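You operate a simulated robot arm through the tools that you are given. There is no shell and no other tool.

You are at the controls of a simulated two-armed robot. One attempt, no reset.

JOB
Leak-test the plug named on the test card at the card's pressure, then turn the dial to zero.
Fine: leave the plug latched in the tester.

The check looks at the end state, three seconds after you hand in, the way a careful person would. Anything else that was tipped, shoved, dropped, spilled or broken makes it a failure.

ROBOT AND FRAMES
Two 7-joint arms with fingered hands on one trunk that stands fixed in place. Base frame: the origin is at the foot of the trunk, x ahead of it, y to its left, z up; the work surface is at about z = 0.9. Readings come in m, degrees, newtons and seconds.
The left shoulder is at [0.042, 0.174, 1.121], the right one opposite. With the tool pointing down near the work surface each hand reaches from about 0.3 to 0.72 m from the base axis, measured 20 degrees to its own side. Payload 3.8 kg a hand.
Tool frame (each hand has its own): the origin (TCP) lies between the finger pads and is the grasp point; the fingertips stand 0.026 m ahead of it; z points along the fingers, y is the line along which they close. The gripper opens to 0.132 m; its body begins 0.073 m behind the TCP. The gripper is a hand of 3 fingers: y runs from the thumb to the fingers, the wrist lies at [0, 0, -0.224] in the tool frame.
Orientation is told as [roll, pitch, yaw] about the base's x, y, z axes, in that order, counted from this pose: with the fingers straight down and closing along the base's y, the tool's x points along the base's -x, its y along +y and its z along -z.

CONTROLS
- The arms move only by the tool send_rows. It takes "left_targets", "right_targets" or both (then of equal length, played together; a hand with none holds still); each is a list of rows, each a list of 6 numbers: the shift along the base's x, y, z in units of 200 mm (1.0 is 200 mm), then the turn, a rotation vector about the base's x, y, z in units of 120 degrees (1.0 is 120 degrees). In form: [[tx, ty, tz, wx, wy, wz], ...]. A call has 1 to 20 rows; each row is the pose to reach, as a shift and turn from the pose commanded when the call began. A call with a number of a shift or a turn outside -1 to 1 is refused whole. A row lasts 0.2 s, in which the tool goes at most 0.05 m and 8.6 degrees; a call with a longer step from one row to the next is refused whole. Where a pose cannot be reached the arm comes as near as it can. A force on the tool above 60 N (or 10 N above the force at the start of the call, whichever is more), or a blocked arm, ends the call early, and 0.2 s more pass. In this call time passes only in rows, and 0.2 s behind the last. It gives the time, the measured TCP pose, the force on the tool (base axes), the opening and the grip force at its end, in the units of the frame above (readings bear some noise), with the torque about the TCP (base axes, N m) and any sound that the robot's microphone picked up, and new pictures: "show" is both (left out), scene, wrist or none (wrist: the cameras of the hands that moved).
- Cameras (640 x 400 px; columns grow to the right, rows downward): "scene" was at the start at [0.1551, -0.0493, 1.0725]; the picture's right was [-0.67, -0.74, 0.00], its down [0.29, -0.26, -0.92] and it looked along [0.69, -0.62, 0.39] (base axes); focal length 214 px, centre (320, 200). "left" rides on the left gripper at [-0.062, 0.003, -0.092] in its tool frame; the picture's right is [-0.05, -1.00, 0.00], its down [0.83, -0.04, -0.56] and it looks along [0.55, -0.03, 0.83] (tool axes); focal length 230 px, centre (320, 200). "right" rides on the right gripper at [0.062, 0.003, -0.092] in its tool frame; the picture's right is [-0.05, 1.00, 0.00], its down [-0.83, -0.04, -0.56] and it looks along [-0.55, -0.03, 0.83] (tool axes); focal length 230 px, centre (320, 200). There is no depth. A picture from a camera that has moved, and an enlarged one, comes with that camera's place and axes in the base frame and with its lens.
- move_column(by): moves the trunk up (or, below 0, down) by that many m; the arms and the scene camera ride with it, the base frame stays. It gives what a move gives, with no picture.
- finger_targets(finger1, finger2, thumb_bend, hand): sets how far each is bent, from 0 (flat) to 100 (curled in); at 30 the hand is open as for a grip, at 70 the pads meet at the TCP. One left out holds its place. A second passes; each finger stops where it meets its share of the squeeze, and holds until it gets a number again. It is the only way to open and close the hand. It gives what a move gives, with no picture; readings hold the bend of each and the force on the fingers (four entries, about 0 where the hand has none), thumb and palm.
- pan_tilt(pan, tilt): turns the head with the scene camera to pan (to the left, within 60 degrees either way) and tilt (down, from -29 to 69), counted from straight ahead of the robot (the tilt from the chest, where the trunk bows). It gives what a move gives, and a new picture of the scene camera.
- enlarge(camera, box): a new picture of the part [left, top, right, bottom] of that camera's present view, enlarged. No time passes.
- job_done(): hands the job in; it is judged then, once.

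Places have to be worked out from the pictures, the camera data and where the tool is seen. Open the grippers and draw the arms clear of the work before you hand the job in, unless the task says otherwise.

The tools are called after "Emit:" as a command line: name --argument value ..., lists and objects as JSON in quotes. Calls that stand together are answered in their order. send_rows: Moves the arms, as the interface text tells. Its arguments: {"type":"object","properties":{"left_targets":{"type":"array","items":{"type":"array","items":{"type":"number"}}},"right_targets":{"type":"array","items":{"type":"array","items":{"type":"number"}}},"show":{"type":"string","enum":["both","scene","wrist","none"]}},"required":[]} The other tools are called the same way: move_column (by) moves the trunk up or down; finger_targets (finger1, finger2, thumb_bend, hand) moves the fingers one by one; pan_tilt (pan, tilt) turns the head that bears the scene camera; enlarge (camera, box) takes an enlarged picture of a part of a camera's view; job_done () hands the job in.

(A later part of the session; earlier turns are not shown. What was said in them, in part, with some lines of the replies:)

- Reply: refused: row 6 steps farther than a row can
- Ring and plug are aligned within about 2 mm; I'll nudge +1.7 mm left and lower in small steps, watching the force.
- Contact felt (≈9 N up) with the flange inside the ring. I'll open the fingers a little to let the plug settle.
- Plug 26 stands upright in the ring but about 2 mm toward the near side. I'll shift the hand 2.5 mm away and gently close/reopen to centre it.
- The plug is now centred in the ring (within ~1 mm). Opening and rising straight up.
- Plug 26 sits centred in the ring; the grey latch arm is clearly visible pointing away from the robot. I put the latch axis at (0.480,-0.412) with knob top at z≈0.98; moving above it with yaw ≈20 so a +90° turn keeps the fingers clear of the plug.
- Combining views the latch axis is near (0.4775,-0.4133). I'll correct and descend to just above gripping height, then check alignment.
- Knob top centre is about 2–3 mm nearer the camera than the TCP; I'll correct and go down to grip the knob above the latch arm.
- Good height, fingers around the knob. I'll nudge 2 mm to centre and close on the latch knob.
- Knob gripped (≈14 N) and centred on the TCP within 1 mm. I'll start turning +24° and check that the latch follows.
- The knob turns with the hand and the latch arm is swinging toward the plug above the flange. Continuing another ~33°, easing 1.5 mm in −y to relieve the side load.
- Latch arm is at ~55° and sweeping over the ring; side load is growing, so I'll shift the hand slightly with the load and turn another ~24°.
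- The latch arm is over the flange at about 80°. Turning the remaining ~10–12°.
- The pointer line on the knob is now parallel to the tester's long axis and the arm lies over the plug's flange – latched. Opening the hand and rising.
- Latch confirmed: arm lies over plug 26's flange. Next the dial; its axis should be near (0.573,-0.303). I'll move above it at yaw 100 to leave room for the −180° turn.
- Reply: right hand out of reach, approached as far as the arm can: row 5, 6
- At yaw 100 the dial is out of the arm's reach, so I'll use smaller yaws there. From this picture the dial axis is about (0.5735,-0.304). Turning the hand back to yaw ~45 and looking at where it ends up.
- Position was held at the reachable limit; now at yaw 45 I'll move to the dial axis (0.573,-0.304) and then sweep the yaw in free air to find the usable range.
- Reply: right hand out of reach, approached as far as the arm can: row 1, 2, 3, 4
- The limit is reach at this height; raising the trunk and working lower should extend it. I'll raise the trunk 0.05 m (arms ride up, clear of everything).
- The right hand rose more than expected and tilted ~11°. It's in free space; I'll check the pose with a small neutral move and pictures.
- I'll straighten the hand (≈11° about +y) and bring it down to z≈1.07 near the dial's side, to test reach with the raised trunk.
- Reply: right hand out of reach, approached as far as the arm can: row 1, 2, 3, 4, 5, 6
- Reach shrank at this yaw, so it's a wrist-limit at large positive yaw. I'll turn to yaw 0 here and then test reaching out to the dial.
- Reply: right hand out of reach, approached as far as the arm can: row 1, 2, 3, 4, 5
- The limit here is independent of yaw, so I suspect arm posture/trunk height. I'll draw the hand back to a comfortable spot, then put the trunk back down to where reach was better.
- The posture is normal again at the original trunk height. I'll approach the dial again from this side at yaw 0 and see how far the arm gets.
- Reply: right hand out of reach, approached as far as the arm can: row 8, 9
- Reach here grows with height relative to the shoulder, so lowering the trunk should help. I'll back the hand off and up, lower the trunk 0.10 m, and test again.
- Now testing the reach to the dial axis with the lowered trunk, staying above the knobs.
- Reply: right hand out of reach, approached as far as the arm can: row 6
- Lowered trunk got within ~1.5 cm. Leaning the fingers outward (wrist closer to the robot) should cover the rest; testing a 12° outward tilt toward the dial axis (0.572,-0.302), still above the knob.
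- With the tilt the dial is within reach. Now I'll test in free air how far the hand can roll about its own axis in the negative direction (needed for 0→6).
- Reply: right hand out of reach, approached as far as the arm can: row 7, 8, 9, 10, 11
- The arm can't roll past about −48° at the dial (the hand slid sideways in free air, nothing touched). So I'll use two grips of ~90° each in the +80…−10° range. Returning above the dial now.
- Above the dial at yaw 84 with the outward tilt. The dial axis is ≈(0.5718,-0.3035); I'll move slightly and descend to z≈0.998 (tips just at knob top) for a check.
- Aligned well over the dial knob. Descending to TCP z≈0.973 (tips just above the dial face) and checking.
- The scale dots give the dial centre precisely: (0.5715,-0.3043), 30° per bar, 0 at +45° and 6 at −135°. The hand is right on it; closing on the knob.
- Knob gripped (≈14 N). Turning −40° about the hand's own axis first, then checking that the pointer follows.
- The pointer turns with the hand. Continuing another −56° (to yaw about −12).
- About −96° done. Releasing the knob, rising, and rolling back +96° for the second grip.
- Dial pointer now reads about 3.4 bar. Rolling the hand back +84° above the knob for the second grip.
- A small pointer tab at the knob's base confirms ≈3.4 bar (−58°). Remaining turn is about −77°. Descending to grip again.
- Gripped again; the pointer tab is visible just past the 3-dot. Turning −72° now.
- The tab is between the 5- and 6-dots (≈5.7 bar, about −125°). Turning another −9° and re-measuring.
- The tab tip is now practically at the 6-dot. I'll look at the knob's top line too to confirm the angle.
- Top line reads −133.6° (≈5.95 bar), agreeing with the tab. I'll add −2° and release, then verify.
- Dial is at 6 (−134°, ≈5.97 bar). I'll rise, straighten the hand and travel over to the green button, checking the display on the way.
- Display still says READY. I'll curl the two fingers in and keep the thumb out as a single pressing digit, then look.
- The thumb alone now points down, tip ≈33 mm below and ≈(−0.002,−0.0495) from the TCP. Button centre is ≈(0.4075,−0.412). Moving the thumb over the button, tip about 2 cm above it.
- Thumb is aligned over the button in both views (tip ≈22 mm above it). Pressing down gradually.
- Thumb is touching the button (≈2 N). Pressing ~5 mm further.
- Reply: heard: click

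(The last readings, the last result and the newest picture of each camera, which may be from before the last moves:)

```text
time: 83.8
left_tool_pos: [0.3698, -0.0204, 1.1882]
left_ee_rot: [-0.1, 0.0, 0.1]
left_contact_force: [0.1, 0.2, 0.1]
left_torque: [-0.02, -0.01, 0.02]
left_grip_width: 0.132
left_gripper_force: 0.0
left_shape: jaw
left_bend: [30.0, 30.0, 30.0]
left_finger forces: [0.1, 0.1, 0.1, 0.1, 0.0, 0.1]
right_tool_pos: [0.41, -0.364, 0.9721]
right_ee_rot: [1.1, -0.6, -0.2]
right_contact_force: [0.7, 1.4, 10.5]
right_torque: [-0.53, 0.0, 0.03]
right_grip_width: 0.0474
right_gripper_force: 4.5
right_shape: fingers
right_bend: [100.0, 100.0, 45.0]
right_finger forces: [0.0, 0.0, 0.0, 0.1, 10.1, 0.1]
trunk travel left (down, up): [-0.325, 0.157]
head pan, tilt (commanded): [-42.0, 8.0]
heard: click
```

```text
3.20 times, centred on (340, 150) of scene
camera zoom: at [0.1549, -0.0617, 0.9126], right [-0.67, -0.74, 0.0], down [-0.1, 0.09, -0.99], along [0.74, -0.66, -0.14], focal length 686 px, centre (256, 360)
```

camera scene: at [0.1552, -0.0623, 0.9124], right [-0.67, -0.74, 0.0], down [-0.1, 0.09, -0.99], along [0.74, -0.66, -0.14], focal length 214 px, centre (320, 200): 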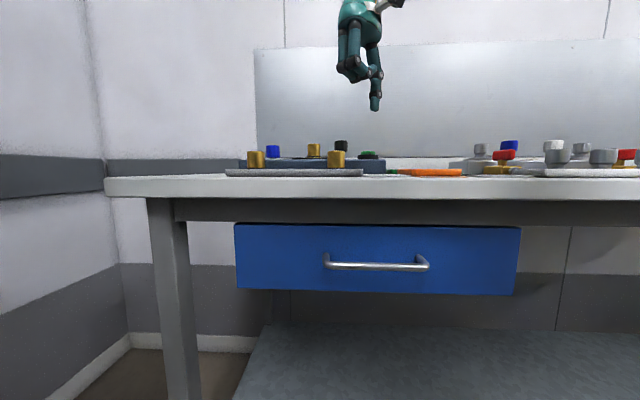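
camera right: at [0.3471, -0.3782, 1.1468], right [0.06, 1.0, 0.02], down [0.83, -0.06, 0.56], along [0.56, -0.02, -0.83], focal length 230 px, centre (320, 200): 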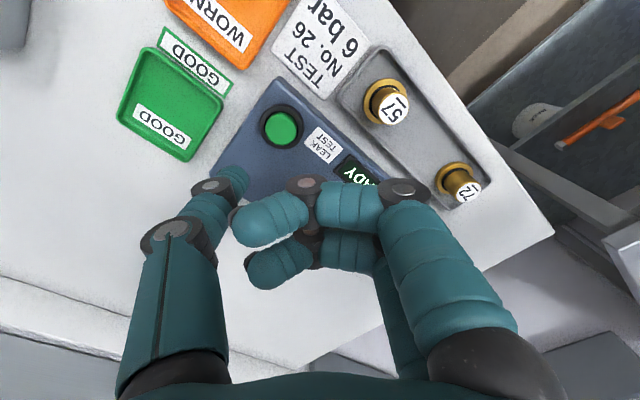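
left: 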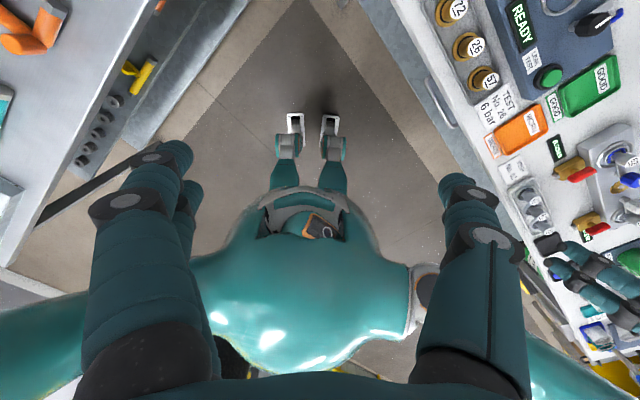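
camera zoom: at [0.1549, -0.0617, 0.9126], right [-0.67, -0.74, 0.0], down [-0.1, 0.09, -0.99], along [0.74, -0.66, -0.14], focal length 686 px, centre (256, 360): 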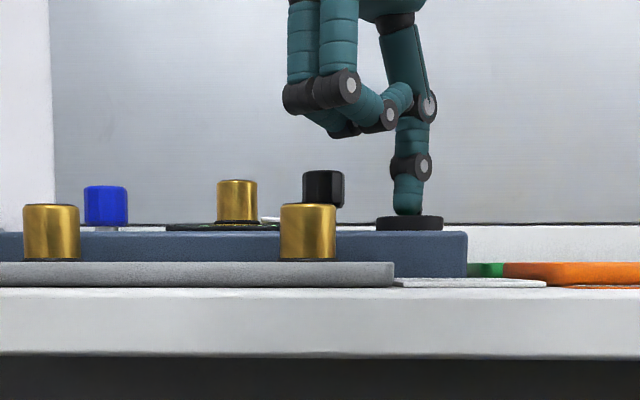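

Heard a click and the button is fully in. Raising the thumb straight up to see the display.

Emit:
send_rows --right_targets '[[0, 0, 0.04, 0, 0, 0], [0, 0, 0.12, 0, 0, 0], [0, 0, 0.24, 0, 0, 0], [-0.08, 0.02, 0.4, 0, 0, 0], [-0.16, 0.04, 0.55, 0, 0, 0]]' --show "wrist"

Emit:
enlarge --camera "right" --box '[200, 80, 480, 260]'

Emit:
enlarge --camera "left" --box '[400, 0, 640, 200]'

```text
time: 85.0
left_tool_pos: [0.3711, -0.0216, 1.1885]
left_ee_rot: [-0.1, 0.0, 0.2]
left_contact_force: [0.1, 0.9, 0.4]
left_torque: [-0.01, 0.01, -0.05]
left_grip_width: 0.1321
left_gripper_force: 0.1
left_shape: jaw
left_bend: [30.0, 30.0, 30.0]
left_finger forces: [0.0, 0.1, 0.0, 0.0, 0.0, 0.0]
right_tool_pos: [0.3771, -0.3545, 1.0792]
right_ee_rot: [1.1, -0.4, -0.4]
right_contact_force: [0.8, -0.1, -0.1]
right_torque: [0.0, 0.0, -0.02]
right_grip_width: 0.0474
right_gripper_force: 0.1
right_shape: fingers
right_bend: [100.0, 100.0, 45.0]
right_finger forces: [0.0, 0.0, 0.0, 0.0, 0.0, 0.0]
trunk travel left (down, up): [-0.325, 0.157]
head pan, tilt (commanded): [-42.0, 8.0]
camera right: at [0.3149, -0.3513, 1.1704], right [0.06, 1.0, 0.02], down [0.83, -0.06, 0.56], along [0.56, -0.02, -0.83], focal length 230 px, centre (320, 200)
```

right: 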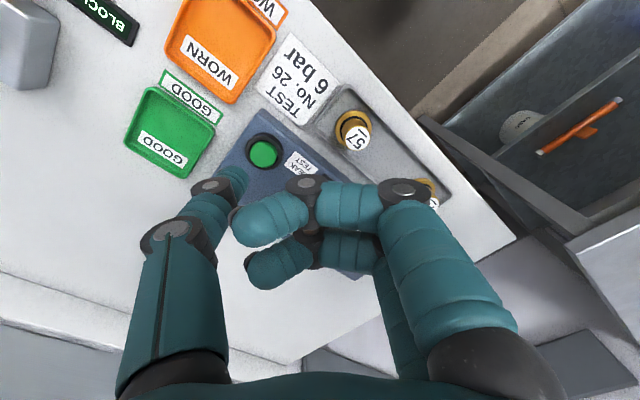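

```text
2.22 times, centred on (340, 170) of right
camera zoom: at [0.3149, -0.3513, 1.1704], right [0.06, 1.0, 0.02], down [0.83, -0.06, 0.56], along [0.56, -0.02, -0.83], focal length 511 px, centre (276, 267)
```

zoom: 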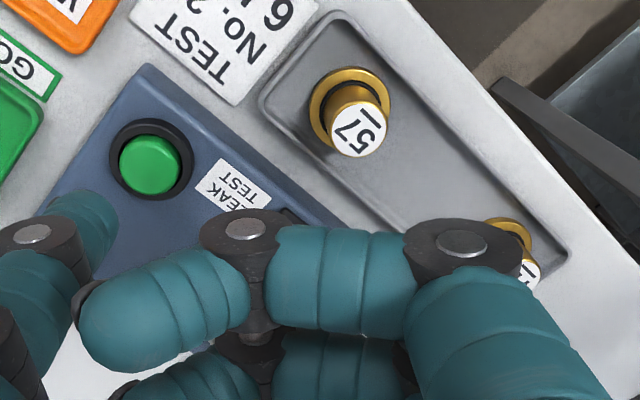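

```text
2.00 times, centred on (520, 100) of left
camera zoom: at [0.4325, -0.0187, 1.2802], right [0.05, -1.0, 0.0], down [-0.83, -0.04, 0.56], along [-0.55, -0.03, -0.83], focal length 460 px, centre (-80, 400)
```

zoom: 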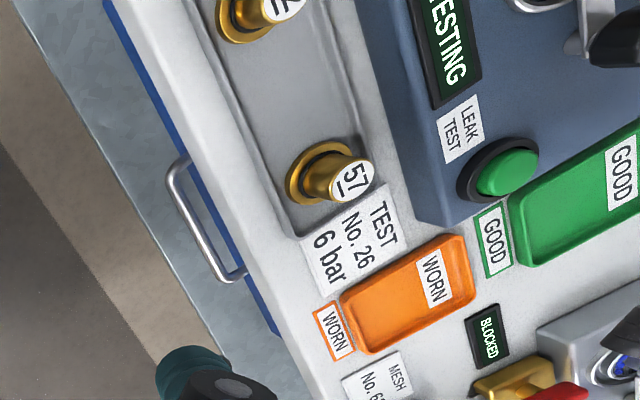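

The left camera shows "TESTING". I'll wait without touching the dial, re-opening the fingers meanwhile, and watch the display.

Emit:
finger_targets --hand "right" --finger1 56 --finger2 56 --thumb_bend 56

Emit:
enlarge --camera "left" --box '[540, 0, 640, 80]'

Emit:
enlarge --camera "right" --box '[200, 80, 480, 260]'

```text
time: 86.0
left_tool_pos: [0.3714, -0.0211, 1.1882]
left_ee_rot: [-0.1, 0.0, 0.1]
left_contact_force: [0.2, 0.4, -0.4]
left_torque: [0.0, 0.0, -0.02]
left_grip_width: 0.132
left_gripper_force: 0.0
left_shape: jaw
left_bend: [30.0, 30.0, 30.0]
left_finger forces: [0.0, 0.0, 0.0, 0.1, 0.0, 0.0]
right_tool_pos: [0.3789, -0.3544, 1.0802]
right_ee_rot: [1.1, -0.4, -0.4]
right_contact_force: [0.1, -0.1, -0.3]
right_torque: [0.05, 0.01, 0.0]
right_grip_width: 0.0476
right_gripper_force: 0.0
right_shape: fingers
right_bend: [56.0, 56.0, 56.0]
right_finger forces: [0.1, 0.1, 0.0, 0.0, 0.1, 0.0]
trunk travel left (down, up): [-0.325, 0.157]
head pan, tilt (commanded): [-42.0, 8.0]
```

```text
5.00 times, centred on (590, 40) of left
camera zoom: at [0.4328, -0.0189, 1.2801], right [0.05, -1.0, 0.0], down [-0.83, -0.04, 0.56], along [-0.55, -0.03, -0.83], focal length 1150 px, centre (-1030, 1000)
```

zoom: 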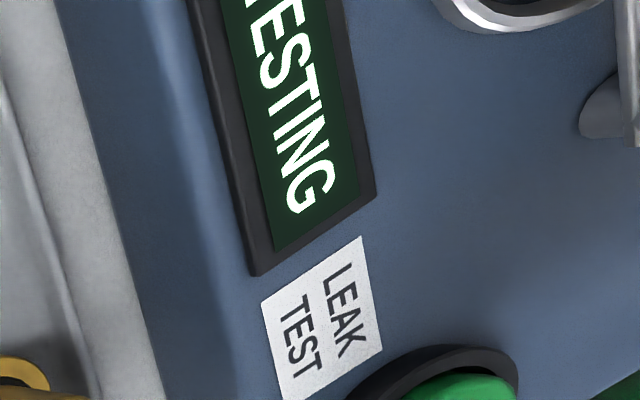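

```text
2.22 times, centred on (340, 170) of right
camera zoom: at [0.3153, -0.3514, 1.1701], right [0.06, 1.0, 0.02], down [0.83, -0.06, 0.56], along [0.56, -0.02, -0.83], focal length 511 px, centre (276, 267)
```

zoom: 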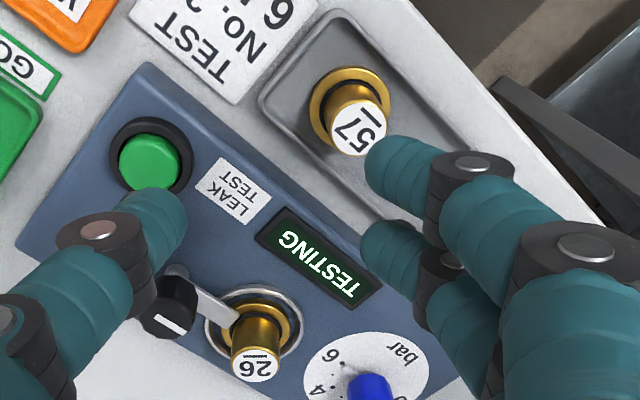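

Still TESTING. I'll hold still for a couple of seconds and look again.

Emit:
send_rows --right_targets '[[0, 0, 0, 0, 0, 0], [0, 0, 0, 0, 0, 0], [0, 0, 0, 0, 0, 0], [0, 0, 0, 0, 0, 0], [0, 0, 0, 0, 0, 0], [0, 0, 0, 0, 0, 0], [0, 0, 0, 0, 0, 0], [0, 0, 0, 0, 0, 0], [0, 0, 0, 0, 0, 0], [0, 0, 0, 0, 0, 0]]' --show "none"

Emit:
enlarge --camera "right" --box '[200, 80, 480, 260]'

```text
time: 88.2
left_tool_pos: [0.371, -0.0221, 1.1887]
left_ee_rot: [-0.2, 0.0, 0.2]
left_contact_force: [-0.7, -0.3, -0.1]
left_torque: [0.02, 0.0, 0.0]
left_grip_width: 0.1317
left_gripper_force: 0.1
left_shape: jaw
left_bend: [30.0, 30.0, 30.0]
left_finger forces: [0.1, 0.1, 0.0, 0.1, 0.0, 0.1]
right_tool_pos: [0.3779, -0.3541, 1.0801]
right_ee_rot: [1.2, -0.4, -0.3]
right_contact_force: [0.5, 0.6, 1.2]
right_torque: [0.04, 0.0, 0.0]
right_grip_width: 0.0475
right_gripper_force: 0.0
right_shape: fingers
right_bend: [56.0, 56.0, 56.0]
right_finger forces: [0.0, 0.0, 0.0, 0.1, 0.0, 0.1]
trunk travel left (down, up): [-0.325, 0.157]
head pan, tilt (commanded): [-42.0, 8.0]
```

```text
2.22 times, centred on (340, 170) of right
camera zoom: at [0.3153, -0.3514, 1.1701], right [0.06, 1.0, 0.02], down [0.83, -0.06, 0.56], along [0.56, -0.02, -0.83], focal length 511 px, centre (276, 267)
```

zoom: 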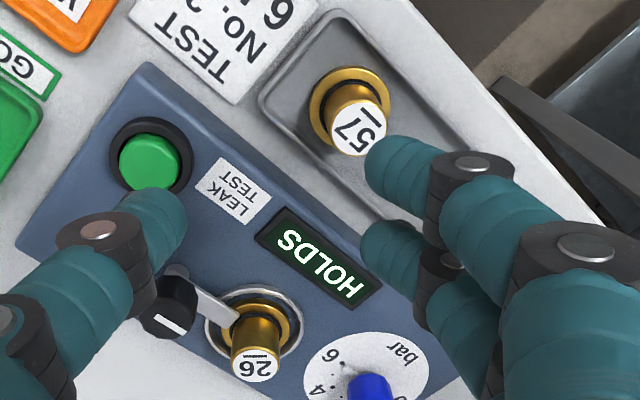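

Display reads "HOLDS" – plug 26 passed at 6 bar. Now back to the dial (tilted posture) to turn it +180° to zero.

Emit:
send_rows --right_targets '[[0.09, 0.025, 0, -0.0087, -0.0186, -0.0174], [0.18, 0.05, 0, -0.0173, -0.0372, -0.0348], [0.28, 0.075, -0.01, -0.026, -0.0557, -0.0522], [0.38, 0.1, -0.02, -0.0346, -0.0743, -0.0696], [0.48, 0.13, -0.04, -0.0433, -0.0929, -0.087], [0.58, 0.155, -0.07, -0.0433, -0.0929, -0.087], [0.68, 0.18, -0.1, -0.0433, -0.0929, -0.087], [0.78, 0.21, -0.15, -0.0433, -0.0929, -0.087], [0.87, 0.235, -0.22, -0.0433, -0.0929, -0.087], [0.955, 0.256, -0.3, -0.0433, -0.0929, -0.087]]' --show "none"

Emit:
enlarge --camera "right" --box '[220, 40, 440, 200]'

```text
time: 90.3
left_tool_pos: [0.3717, -0.0215, 1.1885]
left_ee_rot: [0.0, 0.0, 0.2]
left_contact_force: [0.9, 0.2, -0.5]
left_torque: [0.0, 0.02, -0.02]
left_grip_width: 0.1318
left_gripper_force: 0.1
left_shape: jaw
left_bend: [30.0, 30.0, 30.0]
left_finger forces: [0.1, 0.0, 0.0, 0.0, 0.0, 0.0]
right_tool_pos: [0.571, -0.3024, 1.0209]
right_ee_rot: [-3.1, -12.0, -10.3]
right_contact_force: [-0.3, -0.7, -0.1]
right_torque: [0.02, -0.02, 0.02]
right_grip_width: 0.0477
right_gripper_force: 0.1
right_shape: fingers
right_bend: [56.0, 56.0, 56.0]
right_finger forces: [0.0, 0.1, 0.0, 0.1, 0.1, 0.0]
trunk travel left (down, up): [-0.325, 0.157]
head pan, tilt (commanded): [-42.0, 8.0]
```

```text
2.50 times, centred on (330, 120) of right
camera zoom: at [0.4932, -0.2797, 1.0961], right [0.24, 0.97, -0.04], down [0.68, -0.14, 0.72], along [0.69, -0.2, -0.7], focal length 575 px, centre (295, 400)
```

zoom: 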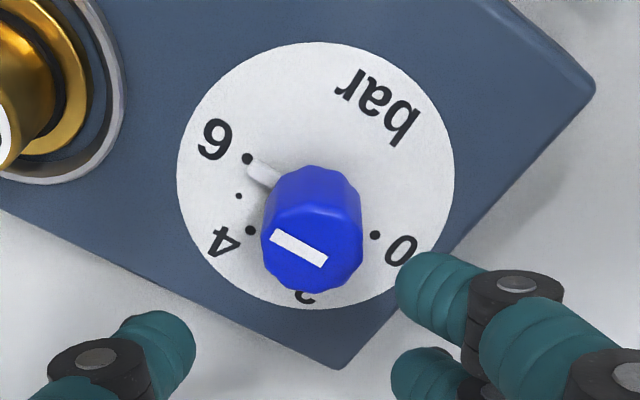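

Dial still at 6. Descending straight onto the knob and gripping.

Emit:
send_rows --right_targets '[[-0.004, -0.002, -0.06, 0, 0, 0], [-0.0075, -0.003, -0.13, 0, 0, 0], [-0.0075, -0.003, -0.19, 0, 0, 0], [-0.0075, -0.003, -0.236, 0, 0, 0]]' --show "none"

Emit:
finger_targets --hand "right" --finger1 74 --finger2 74 --thumb_bend 74

Emit:
enlarge --camera "right" --box '[220, 70, 440, 230]'

```text
time: 91.3
left_tool_pos: [0.3707, -0.0212, 1.1888]
left_ee_rot: [-0.1, 0.1, 0.1]
left_contact_force: [0.6, 0.5, 0.2]
left_torque: [0.02, -0.02, 0.01]
left_grip_width: 0.1319
left_gripper_force: 0.0
left_shape: jaw
left_bend: [30.0, 30.0, 30.0]
left_finger forces: [0.1, 0.0, 0.0, 0.1, 0.0, 0.0]
right_tool_pos: [0.5683, -0.3046, 0.9728]
right_ee_rot: [-2.9, -12.0, -10.3]
right_contact_force: [0.1, -0.5, -0.1]
right_torque: [-0.02, -0.03, 0.01]
right_grip_width: 0.0479
right_gripper_force: 0.0
right_shape: fingers
right_bend: [56.0, 56.0, 56.0]
right_finger forces: [0.1, 0.1, 0.0, 0.1, 0.1, 0.0]
trunk travel left (down, up): [-0.325, 0.157]
head pan, tilt (commanded): [-42.0, 8.0]
```

```text
time: 92.3
left_tool_pos: [0.3714, -0.0216, 1.1879]
left_ee_rot: [-0.1, 0.0, 0.1]
left_contact_force: [0.1, -0.4, 0.3]
left_torque: [0.03, -0.01, 0.02]
left_grip_width: 0.1317
left_gripper_force: 0.1
left_shape: jaw
left_bend: [30.0, 30.0, 30.0]
left_finger forces: [0.1, 0.0, 0.0, 0.0, 0.0, 0.1]
right_tool_pos: [0.5687, -0.3041, 0.9715]
right_ee_rot: [-3.0, -11.8, -10.4]
right_contact_force: [-0.6, 9.2, -10.0]
right_torque: [0.15, 0.03, 0.02]
right_grip_width: 0.0207
right_gripper_force: 14.0
right_shape: fingers
right_bend: [68.0, 64.0, 68.0]
right_finger forces: [8.7, 10.0, 0.1, 0.1, 9.8, 0.0]
trunk travel left (down, up): [-0.325, 0.157]
head pan, tilt (commanded): [-42.0, 8.0]
```

```text
2.50 times, centred on (330, 150) of right
camera zoom: at [0.4907, -0.2807, 1.0487], right [0.24, 0.97, -0.04], down [0.68, -0.14, 0.72], along [0.69, -0.2, -0.7], focal length 575 px, centre (295, 325)
```

zoom: 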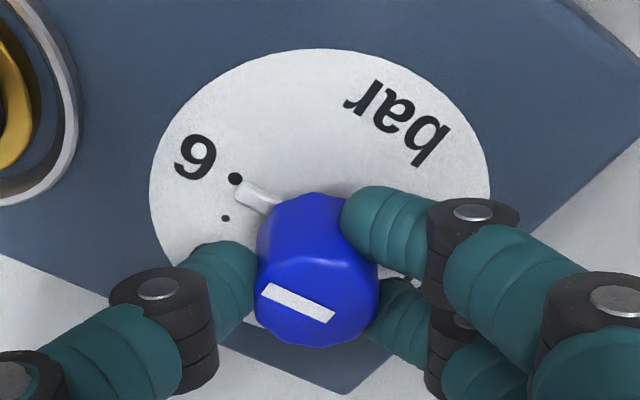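

Gripped. Turning +94° about the hand axis (back toward zero).

Emit:
send_rows --right_targets '[[0, 0, 0, -0.0131, 0.006, 0.0652], [0, 0, 0, -0.0261, 0.012, 0.1304], [0, 0, 0, -0.0392, 0.018, 0.1956], [0, 0, 0, -0.0523, 0.024, 0.2608], [0, 0, 0, -0.0654, 0.03, 0.326], [0, 0, 0, -0.0784, 0.036, 0.3912]]' --show "none"

Emit:
send_rows --right_targets '[[0, 0, 0, -0.0131, 0.006, 0.0652], [0, 0, 0, -0.0261, 0.012, 0.1304], [0, 0, 0, -0.0392, 0.018, 0.1956], [0, 0, 0, -0.0523, 0.024, 0.2608], [0, 0, 0, -0.0654, 0.03, 0.326], [0, 0, 0, -0.0784, 0.036, 0.3912]]' --show "none"

Emit:
enlarge --camera "right" --box '[220, 70, 440, 230]'

```text
time: 93.8
left_tool_pos: [0.3723, -0.0212, 1.188]
left_ee_rot: [-0.1, 0.1, 0.1]
left_contact_force: [-0.6, 0.1, -0.2]
left_torque: [0.02, 0.01, 0.0]
left_grip_width: 0.1315
left_gripper_force: 0.0
left_shape: jaw
left_bend: [30.0, 30.0, 30.0]
left_finger forces: [0.0, 0.0, 0.0, 0.1, 0.0, 0.1]
right_tool_pos: [0.5696, -0.3044, 0.9727]
right_ee_rot: [-11.2, -5.8, 38.1]
right_contact_force: [7.5, 8.9, -2.6]
right_torque: [0.31, -0.09, 0.05]
right_grip_width: 0.0186
right_gripper_force: 14.9
right_shape: fingers
right_bend: [71.0, 68.0, 67.0]
right_finger forces: [5.8, 12.3, 0.0, 0.0, 11.9, 0.1]
trunk travel left (down, up): [-0.325, 0.157]
head pan, tilt (commanded): [-42.0, 8.0]
```

```text
time: 95.2
left_tool_pos: [0.3714, -0.0209, 1.1878]
left_ee_rot: [-0.1, 0.1, 0.1]
left_contact_force: [-0.4, 1.4, 0.2]
left_torque: [0.04, -0.02, -0.01]
left_grip_width: 0.1317
left_gripper_force: 0.0
left_shape: jaw
left_bend: [30.0, 30.0, 30.0]
left_finger forces: [0.0, 0.0, 0.0, 0.0, 0.0, 0.1]
right_tool_pos: [0.5682, -0.3063, 0.973]
right_ee_rot: [-11.6, 4.4, 85.1]
right_contact_force: [7.9, 7.6, -1.7]
right_torque: [0.26, -0.08, 0.05]
right_grip_width: 0.0175
right_gripper_force: 14.6
right_shape: fingers
right_bend: [72.0, 70.0, 66.0]
right_finger forces: [3.6, 10.0, 0.1, 0.0, 15.9, 0.0]
trunk travel left (down, up): [-0.325, 0.157]
head pan, tilt (commanded): [-42.0, 8.0]
```

```text
2.50 times, centred on (330, 150) of right
camera zoom: at [0.5411, -0.3563, 1.0659], right [-0.97, 0.12, -0.2], down [0.0, 0.87, 0.49], along [0.24, 0.47, -0.85], focal length 575 px, centre (295, 325)
```

zoom: 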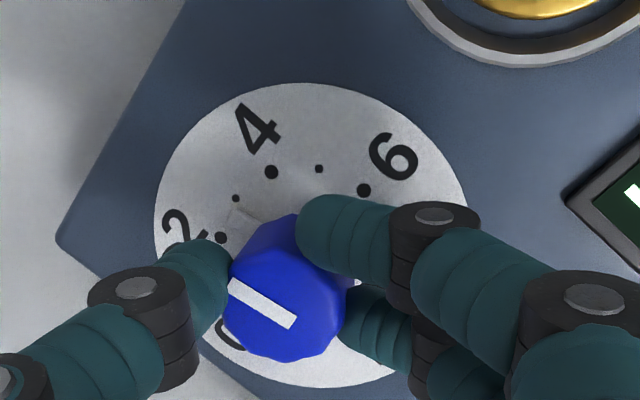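

The tab is now just under the 3-dot. Releasing, rising, and rolling the hand back for the last part.

Emit:
finger_targets --hand "right" --finger1 56 --finger2 56 --thumb_bend 56

Emit:
send_rows --right_targets '[[0, 0, 0.06, 0, 0, 0], [0, 0, 0.13, 0, 0, 0], [0, 0, 0.2, 0, 0, 0]]' --show "none"

Emit:
enlarge --camera "right" --box '[220, 40, 440, 200]'

```text
time: 96.2
left_tool_pos: [0.3705, -0.0218, 1.188]
left_ee_rot: [-0.1, 0.0, 0.1]
left_contact_force: [-0.1, -0.2, -0.1]
left_torque: [0.01, 0.04, -0.02]
left_grip_width: 0.1321
left_gripper_force: 0.0
left_shape: jaw
left_bend: [30.0, 30.0, 30.0]
left_finger forces: [0.0, 0.1, 0.0, 0.0, 0.1, 0.1]
right_tool_pos: [0.5681, -0.3058, 0.9731]
right_ee_rot: [-11.7, 4.3, 85.0]
right_contact_force: [-0.3, 0.6, 1.0]
right_torque: [0.0, 0.06, 0.02]
right_grip_width: 0.047
right_gripper_force: 0.0
right_shape: fingers
right_bend: [56.0, 56.0, 56.0]
right_finger forces: [0.0, 0.0, 0.1, 0.0, 0.0, 0.0]
trunk travel left (down, up): [-0.325, 0.157]
head pan, tilt (commanded): [-42.0, 8.0]
```

```text
time: 97.0
left_tool_pos: [0.371, -0.0226, 1.1882]
left_ee_rot: [-0.2, 0.0, 0.1]
left_contact_force: [-0.2, -0.1, 0.2]
left_torque: [-0.01, 0.03, 0.01]
left_grip_width: 0.1319
left_gripper_force: 0.0
left_shape: jaw
left_bend: [30.0, 30.0, 30.0]
left_finger forces: [0.0, 0.0, 0.0, 0.0, 0.0, 0.0]
right_tool_pos: [0.5687, -0.3042, 1.0128]
right_ee_rot: [-11.8, 4.4, 85.0]
right_contact_force: [0.3, -0.3, 0.3]
right_torque: [-0.01, -0.02, 0.0]
right_grip_width: 0.0473
right_gripper_force: 0.2
right_shape: fingers
right_bend: [56.0, 56.0, 56.0]
right_finger forces: [0.0, 0.0, 0.0, 0.0, 0.0, 0.0]
trunk travel left (down, up): [-0.325, 0.157]
head pan, tilt (commanded): [-42.0, 8.0]
```

```text
2.50 times, centred on (330, 120) of right
camera zoom: at [0.5402, -0.356, 1.1061], right [-0.97, 0.12, -0.21], down [0.01, 0.87, 0.49], along [0.24, 0.47, -0.85], focal length 575 px, centre (295, 400)
```

zoom: 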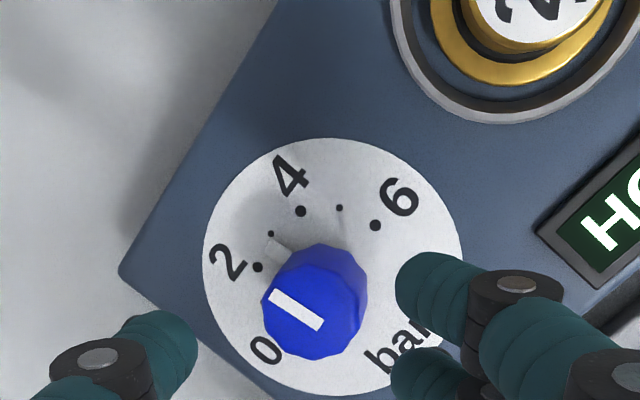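

Pointer at about −37° (2.75 bar); +82° remain. Rolling the hand back −90° above the knob.

Emit:
send_rows --right_targets '[[0, 0, 0, 0.0131, -0.006, -0.0652], [0, 0, 0, 0.0261, -0.012, -0.1304], [0, 0, 0, 0.0392, -0.018, -0.1956], [0, 0, 0, 0.0523, -0.024, -0.2608], [0, 0, 0, 0.0654, -0.03, -0.326], [0, 0, 0, 0.0784, -0.036, -0.3912], [0, 0, 0, 0.0915, -0.042, -0.4564], [0, 0, 0, 0.1046, -0.048, -0.5216], [0, 0, 0, 0.1176, -0.054, -0.5868], [0, 0, 0, 0.1307, -0.06, -0.652], [0, 0, 0, 0.1437, -0.066, -0.7172], [0, 0, 0, 0.147, -0.0675, -0.733]]' --show "none"

Emit:
enlarge --camera "right" --box '[220, 40, 440, 200]'

```text
time: 99.5
left_tool_pos: [0.3709, -0.0217, 1.1878]
left_ee_rot: [-0.1, 0.0, 0.2]
left_contact_force: [0.0, 0.7, 0.4]
left_torque: [0.01, 0.0, 0.02]
left_grip_width: 0.132
left_gripper_force: 0.1
left_shape: jaw
left_bend: [30.0, 30.0, 30.0]
left_finger forces: [0.0, 0.0, 0.0, 0.0, 0.1, 0.0]
right_tool_pos: [0.5665, -0.3054, 1.0128]
right_ee_rot: [-4.3, -11.6, -4.3]
right_contact_force: [-1.0, -0.7, -0.9]
right_torque: [0.02, -0.01, 0.0]
right_grip_width: 0.0471
right_gripper_force: 0.0
right_shape: fingers
right_bend: [56.0, 56.0, 56.0]
right_finger forces: [0.0, 0.1, 0.0, 0.0, 0.0, 0.0]
trunk travel left (down, up): [-0.325, 0.157]
head pan, tilt (commanded): [-42.0, 8.0]
```

```text
2.50 times, centred on (330, 120) of right
camera zoom: at [0.489, -0.2881, 1.0893], right [0.14, 0.99, -0.06], down [0.7, -0.05, 0.71], along [0.7, -0.14, -0.7], focal length 575 px, centre (295, 400)
```

zoom: 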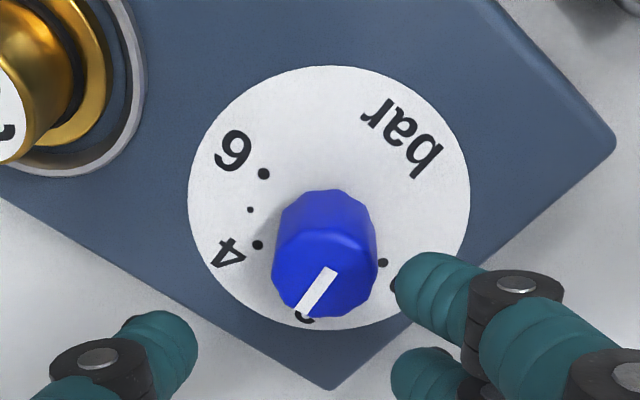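

Descending and gripping again, with a ~2 mm centring correction.

Emit:
send_rows --right_targets '[[0.004, 0.005, -0.05, 0, 0, 0], [0.007, 0.0085, -0.11, 0, 0, 0], [0.007, 0.0085, -0.16, 0, 0, 0], [0.007, 0.0085, -0.197, 0, 0, 0]]' --show "none"

Emit:
finger_targets --hand "right" --finger1 74 --finger2 74 --thumb_bend 74

Emit:
enlarge --camera "right" --box '[220, 70, 440, 230]'

```text
time: 100.5
left_tool_pos: [0.3708, -0.0209, 1.1878]
left_ee_rot: [-0.1, 0.0, 0.1]
left_contact_force: [-0.3, -0.8, -0.5]
left_torque: [0.01, 0.0, 0.0]
left_grip_width: 0.1319
left_gripper_force: 0.0
left_shape: jaw
left_bend: [30.0, 30.0, 30.0]
left_finger forces: [0.0, 0.0, 0.0, 0.1, 0.0, 0.1]
right_tool_pos: [0.5694, -0.3019, 0.9756]
right_ee_rot: [-4.3, -11.6, -4.2]
right_contact_force: [-0.8, 0.9, 0.5]
right_torque: [0.0, -0.01, -0.03]
right_grip_width: 0.0473
right_gripper_force: 0.1
right_shape: fingers
right_bend: [56.0, 56.0, 56.0]
right_finger forces: [0.0, 0.0, 0.0, 0.0, 0.0, 0.0]
trunk travel left (down, up): [-0.325, 0.157]
head pan, tilt (commanded): [-42.0, 8.0]
```

```text
time: 101.5
left_tool_pos: [0.3714, -0.0215, 1.1889]
left_ee_rot: [-0.1, -0.1, 0.1]
left_contact_force: [0.1, -0.2, 0.3]
left_torque: [-0.01, -0.03, 0.01]
left_grip_width: 0.1319
left_gripper_force: 0.1
left_shape: jaw
left_bend: [30.0, 30.0, 30.0]
left_finger forces: [0.0, 0.1, 0.0, 0.0, 0.1, 0.0]
right_tool_pos: [0.5674, -0.3007, 0.974]
right_ee_rot: [-4.4, -11.5, -4.2]
right_contact_force: [-1.9, 4.7, -9.1]
right_torque: [0.08, 0.13, 0.04]
right_grip_width: 0.0205
right_gripper_force: 14.6
right_shape: fingers
right_bend: [70.0, 67.0, 67.0]
right_finger forces: [8.2, 9.4, 0.0, 0.1, 11.9, 0.1]
trunk travel left (down, up): [-0.325, 0.157]
head pan, tilt (commanded): [-42.0, 8.0]
```

```text
2.50 times, centred on (330, 150) of right
camera zoom: at [0.4903, -0.2854, 1.0504], right [0.14, 0.99, -0.06], down [0.7, -0.05, 0.71], along [0.7, -0.14, -0.7], focal length 575 px, centre (295, 325)
```

zoom: 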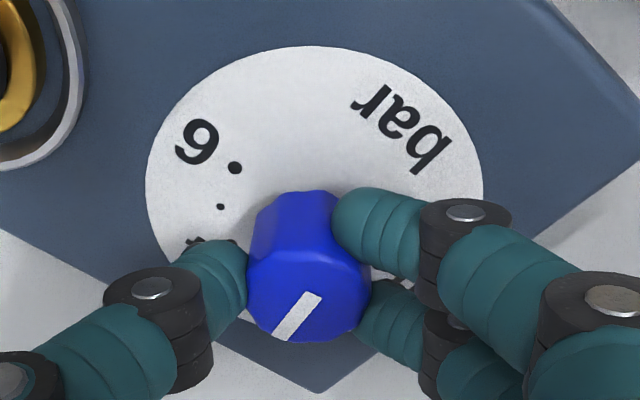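

Gripped. Turning +72° first, then measuring the rest.

Emit:
send_rows --right_targets '[[0, 0, 0, -0.0131, 0.006, 0.0652], [0, 0, 0, -0.0261, 0.012, 0.1304], [0, 0, 0, -0.0392, 0.018, 0.1956], [0, 0, 0, -0.0523, 0.024, 0.2608], [0, 0, 0, -0.0654, 0.03, 0.326], [0, 0, 0, -0.0784, 0.036, 0.3912], [0, 0, 0, -0.0915, 0.042, 0.4564], [0, 0, 0, -0.1046, 0.048, 0.5216], [0, 0, 0, -0.1176, 0.054, 0.5868]]' --show "none"

Emit:
enlarge --camera "right" --box '[250, 90, 390, 210]'

```text
time: 103.5
left_tool_pos: [0.3717, -0.0219, 1.188]
left_ee_rot: [-0.1, 0.0, 0.1]
left_contact_force: [-0.6, 0.6, -0.3]
left_torque: [0.01, 0.01, 0.0]
left_grip_width: 0.1319
left_gripper_force: 0.1
left_shape: jaw
left_bend: [30.0, 30.0, 30.0]
left_finger forces: [0.1, 0.0, 0.0, 0.0, 0.0, 0.0]
right_tool_pos: [0.5691, -0.3022, 0.9724]
right_ee_rot: [-12.4, 0.5, 67.7]
right_contact_force: [2.2, 6.4, -4.4]
right_torque: [0.33, 0.08, 0.01]
right_grip_width: 0.0198
right_gripper_force: 16.6
right_shape: fingers
right_bend: [71.0, 71.0, 66.0]
right_finger forces: [5.3, 14.0, 0.0, 0.0, 14.4, 0.1]
trunk travel left (down, up): [-0.325, 0.157]
head pan, tilt (commanded): [-42.0, 8.0]
```

```text
3.33 times, centred on (320, 150) of right
camera zoom: at [0.5247, -0.3492, 1.0624], right [-0.88, 0.42, -0.22], down [0.25, 0.8, 0.54], along [0.4, 0.43, -0.81], focal length 767 px, centre (320, 367)
```

zoom: 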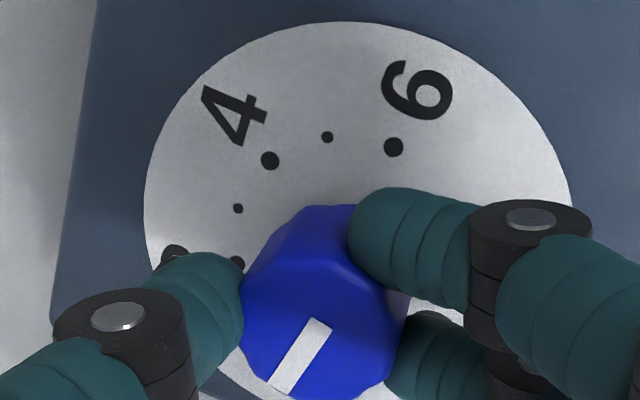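

Top line is at about +36°; 8–9° remain to zero (+45°). Turning +9° and measuring again.

Emit:
send_rows --right_targets '[[0, 0, 0, -0.0074, 0.0034, 0.0367], [0, 0, 0, -0.0147, 0.0068, 0.0734]]' --show "none"

Emit:
enlarge --camera "right" --box '[250, 110, 390, 230]'

```text
time: 104.2
left_tool_pos: [0.3716, -0.0212, 1.1882]
left_ee_rot: [0.0, 0.1, 0.0]
left_contact_force: [-0.8, -0.2, 0.5]
left_torque: [0.01, 0.02, 0.03]
left_grip_width: 0.132
left_gripper_force: 0.0
left_shape: jaw
left_bend: [30.0, 30.0, 30.0]
left_finger forces: [0.0, 0.1, 0.1, 0.0, 0.0, 0.1]
right_tool_pos: [0.5695, -0.3031, 0.9727]
right_ee_rot: [-12.1, 2.5, 76.2]
right_contact_force: [2.4, 8.8, -4.2]
right_torque: [0.28, 0.06, 0.03]
right_grip_width: 0.0193
right_gripper_force: 15.8
right_shape: fingers
right_bend: [71.0, 71.0, 66.0]
right_finger forces: [5.1, 12.5, 0.1, 0.0, 14.7, 0.0]
trunk travel left (down, up): [-0.325, 0.157]
head pan, tilt (commanded): [-42.0, 8.0]
```

```text
3.33 times, centred on (320, 170) of right
camera zoom: at [0.5334, -0.3527, 1.0647], right [-0.94, 0.27, -0.21], down [0.13, 0.85, 0.52], along [0.32, 0.46, -0.83], focal length 767 px, centre (320, 300)
```

zoom: 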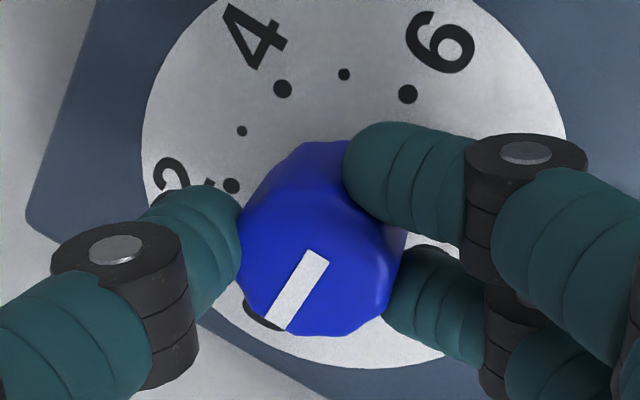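

The top line is now at ≈+46°, i.e. zero. Releasing and rising to verify.

Emit:
finger_targets --hand "right" --finger1 56 --finger2 56 --thumb_bend 56

Emit:
send_rows --right_targets '[[0, 0, 0.06, 0, 0, 0], [0, 0, 0.13, 0, 0, 0], [0, 0, 0.2, 0, 0, 0]]' --show "wrist"

Emit:
enlarge --camera "right" --box '[250, 90, 390, 190]'

```text
time: 105.2
left_tool_pos: [0.371, -0.0218, 1.189]
left_ee_rot: [-0.1, 0.1, 0.1]
left_contact_force: [-0.4, -0.8, -0.3]
left_torque: [-0.03, 0.01, 0.04]
left_grip_width: 0.132
left_gripper_force: 0.1
left_shape: jaw
left_bend: [30.0, 30.0, 30.0]
left_finger forces: [0.0, 0.0, 0.1, 0.0, 0.0, 0.0]
right_tool_pos: [0.569, -0.3048, 0.9745]
right_ee_rot: [-12.2, 2.4, 76.2]
right_contact_force: [-0.5, -0.2, 1.0]
right_torque: [0.03, -0.01, 0.03]
right_grip_width: 0.0472
right_gripper_force: 0.0
right_shape: fingers
right_bend: [56.0, 56.0, 56.0]
right_finger forces: [0.0, 0.0, 0.1, 0.0, 0.1, 0.0]
trunk travel left (down, up): [-0.325, 0.157]
head pan, tilt (commanded): [-42.0, 8.0]
```

```text
time: 106.0
left_tool_pos: [0.3718, -0.0216, 1.189]
left_ee_rot: [-0.1, 0.0, 0.0]
left_contact_force: [0.6, -0.1, -0.9]
left_torque: [0.04, 0.0, 0.03]
left_grip_width: 0.1323
left_gripper_force: 0.1
left_shape: jaw
left_bend: [30.0, 30.0, 30.0]
left_finger forces: [0.0, 0.1, 0.1, 0.0, 0.0, 0.0]
right_tool_pos: [0.5696, -0.3037, 1.0169]
right_ee_rot: [-12.2, 2.4, 76.1]
right_contact_force: [0.7, 0.2, -0.4]
right_torque: [0.0, -0.02, 0.0]
right_grip_width: 0.0471
right_gripper_force: 0.1
right_shape: fingers
right_bend: [56.0, 56.0, 56.0]
right_finger forces: [0.1, 0.0, 0.1, 0.0, 0.0, 0.0]
trunk travel left (down, up): [-0.325, 0.157]
head pan, tilt (commanded): [-42.0, 8.0]
camera right: at [0.5329, -0.3537, 1.1059], right [-0.94, 0.27, -0.21], down [0.13, 0.85, 0.52], along [0.32, 0.46, -0.83], focal length 230 px, centre (320, 200)
```

right: 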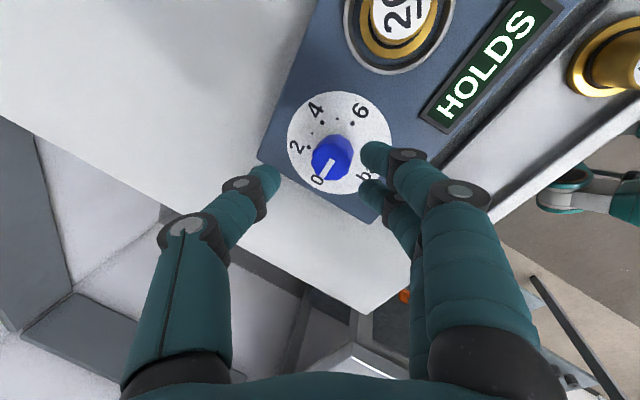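

```text
4.00 times, centred on (320, 140) of right
camera zoom: at [0.5329, -0.3537, 1.1059], right [-0.94, 0.27, -0.21], down [0.13, 0.85, 0.52], along [0.32, 0.46, -0.83], focal length 920 px, centre (320, 440)
```

zoom: 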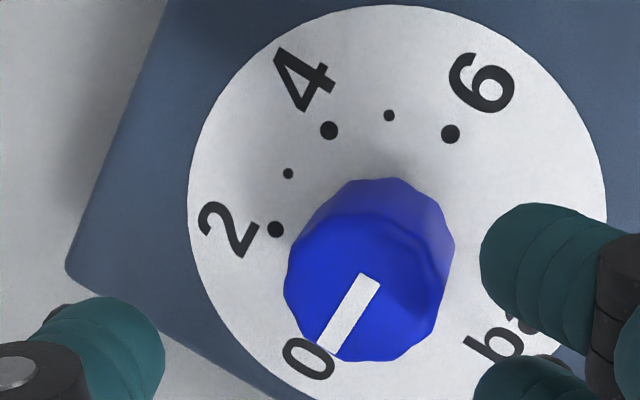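

The dial reads 0 (line at 45°), display "HOLDS", plug 26 latched. Retreating the right hand up and back toward the robot while rolling it back.

Emit:
send_rows --right_targets '[[-0.02, 0, 0.08, 0, 0, 0], [-0.08, 0, 0.16, 0.0131, -0.006, -0.0652], [-0.16, 0, 0.22, 0.0261, -0.012, -0.1304], [-0.26, 0, 0.28, 0.0392, -0.018, -0.1956], [-0.36, 0, 0.34, 0.0523, -0.024, -0.2608], [-0.46, 0, 0.4, 0.0654, -0.03, -0.326], [-0.56, 0, 0.44, 0.0784, -0.036, -0.3912], [-0.66, 0, 0.48, 0.0915, -0.042, -0.4564], [-0.76, 0, 0.5, 0.1046, -0.048, -0.5216], [-0.86, 0, 0.5, 0.1176, -0.054, -0.5868]]' --show "both"

Emit:
enlarge --camera "right" --box '[160, 40, 480, 240]'

```text
time: 108.2
left_tool_pos: [0.3713, -0.023, 1.1893]
left_ee_rot: [0.0, 0.0, 0.1]
left_contact_force: [0.9, 0.4, -0.3]
left_torque: [0.04, -0.01, -0.01]
left_grip_width: 0.1321
left_gripper_force: 0.0
left_shape: jaw
left_bend: [30.0, 30.0, 30.0]
left_finger forces: [0.0, 0.0, 0.0, 0.0, 0.0, 0.1]
right_tool_pos: [0.3961, -0.3048, 1.114]
right_ee_rot: [-6.1, -10.9, 4.7]
right_contact_force: [0.4, -0.8, -0.8]
right_torque: [0.0, -0.02, 0.01]
right_grip_width: 0.0472
right_gripper_force: 0.0
right_shape: fingers
right_bend: [56.0, 56.0, 56.0]
right_finger forces: [0.1, 0.0, 0.0, 0.0, 0.0, 0.0]
trunk travel left (down, up): [-0.325, 0.157]
head pan, tilt (commanded): [-42.0, 8.0]
camera scene: at [0.1549, -0.0623, 0.9125], right [-0.67, -0.74, 0.0], down [-0.1, 0.09, -0.99], along [0.74, -0.66, -0.14], focal length 214 px, centre (320, 200)
camera right: at [0.3171, -0.2974, 1.1911], right [-0.01, 1.0, -0.09], down [0.71, 0.08, 0.7], along [0.71, -0.06, -0.71], focal length 230 px, centre (320, 200)
```

scene: 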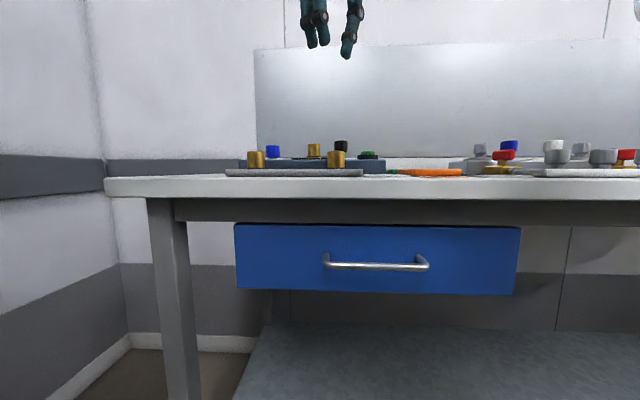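
right: 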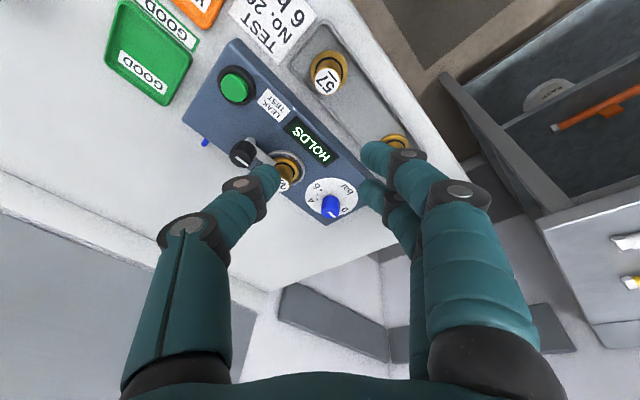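

```text
2.00 times, centred on (320, 140) of right
camera zoom: at [0.3171, -0.2974, 1.1911], right [-0.01, 1.0, -0.09], down [0.71, 0.08, 0.7], along [0.71, -0.06, -0.71], focal length 460 px, centre (320, 320)
```

zoom: 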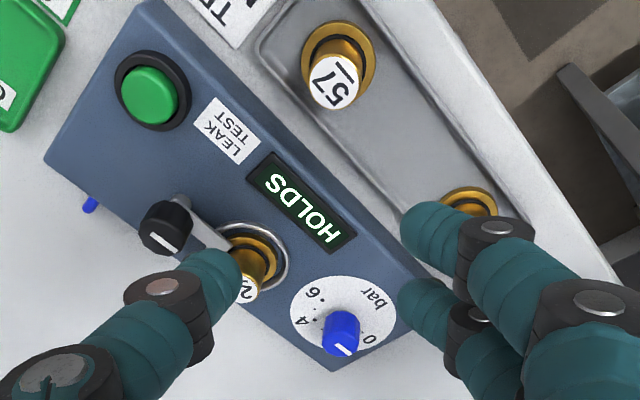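

All in order: HOLDS shown, dial at 0, latch over plug 26. Straightening and pulling the right hand further back, then opening it and restoring the trunk height for a last look.

Emit:
send_rows --right_targets '[[-0.1, -0.035, 0.05, 0.0087, 0.0186, -0.008], [-0.2, -0.07, 0.1, 0.0173, 0.0372, -0.016], [-0.31, -0.105, 0.15, 0.026, 0.0557, -0.024], [-0.42, -0.14, 0.2, 0.0346, 0.0743, -0.032], [-0.53, -0.175, 0.23, 0.0433, 0.0929, -0.04]]' --show "none"

Emit:
finger_targets --hand "right" --finger1 30 --finger2 30 --thumb_bend 30

Emit:
move_column --by 0.1

Emit:
pan_tilt --pan -42 --tilt 15

Emit:
enlarge --camera "scene" --box '[210, 120, 450, 270]'

Emit:
enlarge --camera "right" --box '[180, 60, 460, 260]'

```text
time: 109.3
left_tool_pos: [0.3708, -0.0225, 1.1881]
left_ee_rot: [0.0, 0.0, 0.2]
left_contact_force: [-0.2, -0.2, -0.4]
left_torque: [-0.01, 0.01, -0.01]
left_grip_width: 0.1317
left_gripper_force: 0.2
left_shape: jaw
left_bend: [30.0, 30.0, 30.0]
left_finger forces: [0.0, 0.0, 0.1, 0.1, 0.0, 0.0]
right_tool_pos: [0.2914, -0.3402, 1.1611]
right_ee_rot: [-0.4, 0.1, -0.5]
right_contact_force: [-0.5, 0.5, -0.3]
right_torque: [-0.03, -0.02, 0.01]
right_grip_width: 0.0471
right_gripper_force: 0.1
right_shape: fingers
right_bend: [56.0, 56.0, 56.0]
right_finger forces: [0.0, 0.0, 0.0, 0.0, 0.0, 0.1]
trunk travel left (down, up): [-0.325, 0.157]
head pan, tilt (commanded): [-42.0, 8.0]
```

```text
time: 110.3
left_tool_pos: [0.3713, -0.022, 1.1876]
left_ee_rot: [-0.1, 0.0, 0.1]
left_contact_force: [0.5, -0.7, -0.7]
left_torque: [0.01, -0.02, 0.02]
left_grip_width: 0.132
left_gripper_force: 0.0
left_shape: jaw
left_bend: [30.0, 30.0, 30.0]
left_finger forces: [0.0, 0.0, 0.1, 0.1, 0.0, 0.0]
right_tool_pos: [0.2923, -0.3401, 1.1605]
right_ee_rot: [-0.4, 0.0, -0.4]
right_contact_force: [-0.1, -1.0, -0.5]
right_torque: [-0.02, -0.01, -0.01]
right_grip_width: 0.134
right_gripper_force: 0.0
right_shape: fingers
right_bend: [30.0, 30.0, 30.0]
right_finger forces: [0.0, 0.1, 0.1, 0.1, 0.0, 0.0]
trunk travel left (down, up): [-0.325, 0.157]
head pan, tilt (commanded): [-42.0, 8.0]
```

```text
time: 111.7
left_tool_pos: [0.373, -0.0215, 1.2874]
left_ee_rot: [0.0, 0.1, 0.1]
left_contact_force: [-0.3, -0.9, 0.1]
left_torque: [0.02, -0.01, -0.01]
left_grip_width: 0.1317
left_gripper_force: 0.0
left_shape: jaw
left_bend: [30.0, 30.0, 30.0]
left_finger forces: [0.0, 0.0, 0.0, 0.1, 0.0, 0.0]
right_tool_pos: [0.2932, -0.3379, 1.2587]
right_ee_rot: [-0.4, 0.2, -0.4]
right_contact_force: [-0.4, 0.3, -0.1]
right_torque: [0.01, 0.03, 0.01]
right_grip_width: 0.1339
right_gripper_force: 0.0
right_shape: fingers
right_bend: [30.0, 30.0, 30.0]
right_finger forces: [0.0, 0.0, 0.0, 0.0, 0.1, 0.1]
trunk travel left (down, up): [-0.425, 0.057]
head pan, tilt (commanded): [-42.0, 8.0]
```

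```text
time: 112.4
left_tool_pos: [0.3712, -0.0221, 1.2871]
left_ee_rot: [-0.1, -0.1, 0.1]
left_contact_force: [0.2, -0.3, -0.9]
left_torque: [0.04, -0.03, -0.02]
left_grip_width: 0.132
left_gripper_force: 0.0
left_shape: jaw
left_bend: [30.0, 30.0, 30.0]
left_finger forces: [0.1, 0.0, 0.1, 0.0, 0.1, 0.0]
right_tool_pos: [0.2913, -0.3381, 1.2616]
right_ee_rot: [-0.4, 0.1, -0.4]
right_contact_force: [-0.6, -0.3, -0.6]
right_torque: [0.01, -0.01, 0.01]
right_grip_width: 0.1341
right_gripper_force: 0.1
right_shape: fingers
right_bend: [30.0, 30.0, 30.0]
right_finger forces: [0.0, 0.0, 0.0, 0.0, 0.0, 0.0]
trunk travel left (down, up): [-0.425, 0.057]
head pan, tilt (commanded): [-42.0, 15.0]
camera scene: at [0.1699, -0.0628, 1.0154], right [-0.67, -0.74, 0.0], down [-0.19, 0.17, -0.97], along [0.72, -0.65, -0.26], focal length 214 px, centre (320, 200)
```

scene: 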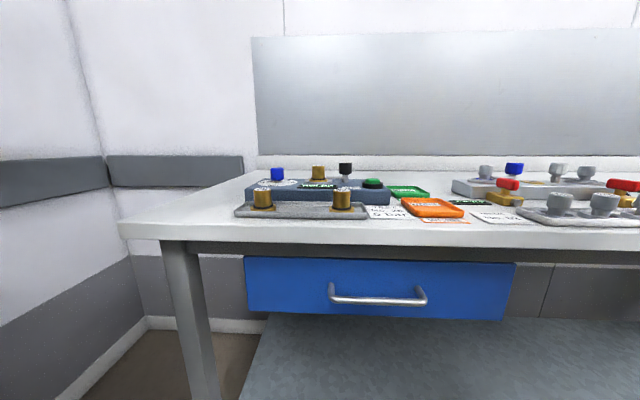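

```text
2.67 times, centred on (330, 195) of scene
camera zoom: at [0.1699, -0.0628, 1.0154], right [-0.67, -0.74, 0.0], down [-0.19, 0.17, -0.97], along [0.72, -0.65, -0.26], focal length 572 px, centre (293, 213)
```

zoom: 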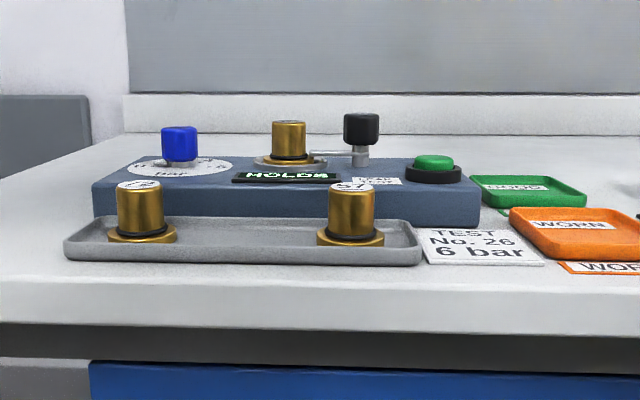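

```text
2.00 times, centred on (320, 160) of right
camera zoom: at [0.2291, -0.3332, 1.3512], right [0.06, 1.0, -0.01], down [0.83, -0.04, 0.55], along [0.55, -0.04, -0.83], focal length 460 px, centre (320, 280)
```

zoom: 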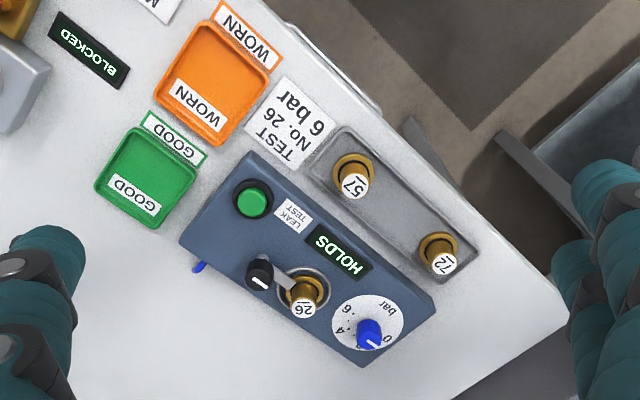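

Everything else is undisturbed. One last close look at the dial and display before handing in.

Emit:
enlarge --camera "scene" --box '[250, 150, 350, 210]'

Emit:
enlarge --camera "right" --box '[310, 180, 370, 250]'

```text
6.40 times, centred on (300, 180) of scene
camera zoom: at [0.1699, -0.0628, 1.0154], right [-0.67, -0.74, 0.0], down [-0.19, 0.17, -0.97], along [0.72, -0.65, -0.26], focal length 1373 px, centre (448, 328)
```

zoom: 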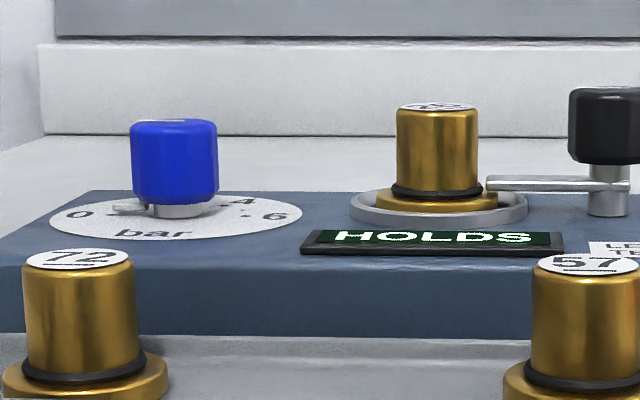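

```text
5.71 times, centred on (340, 215) of right
camera zoom: at [0.2291, -0.3332, 1.3512], right [0.06, 1.0, -0.01], down [0.83, -0.04, 0.55], along [0.55, -0.04, -0.83], focal length 1315 px, centre (206, 114)
```

zoom: 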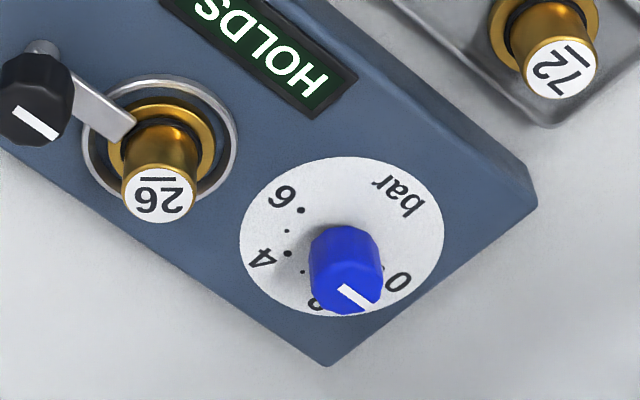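

The tab and the knob line both point at 0. The display shows HOLDS, plug 26 is latched, the hands are open and clear, and nothing else has moved. Handing in.

Emit:
job_done

```text
The job is handed in.
```

I leak-tested plug No. 26 at 6 bar, as the card asked. The tester showed TESTING and then **HOLDS**, so the plug passed.

- **Dial:** I turned it back to zero, and both the knob line and the base pointer sit on the 0 mark.
- **Plug 26:** it is still in the tester with the latch arm over its flange, as you allowed.
- **Everything else:** in the last pictures nothing else on the bench looked moved. Both hands are open and clear of the work, and the trunk is back at its starting height.

The job is handed in. I haven't seen the result of the check.
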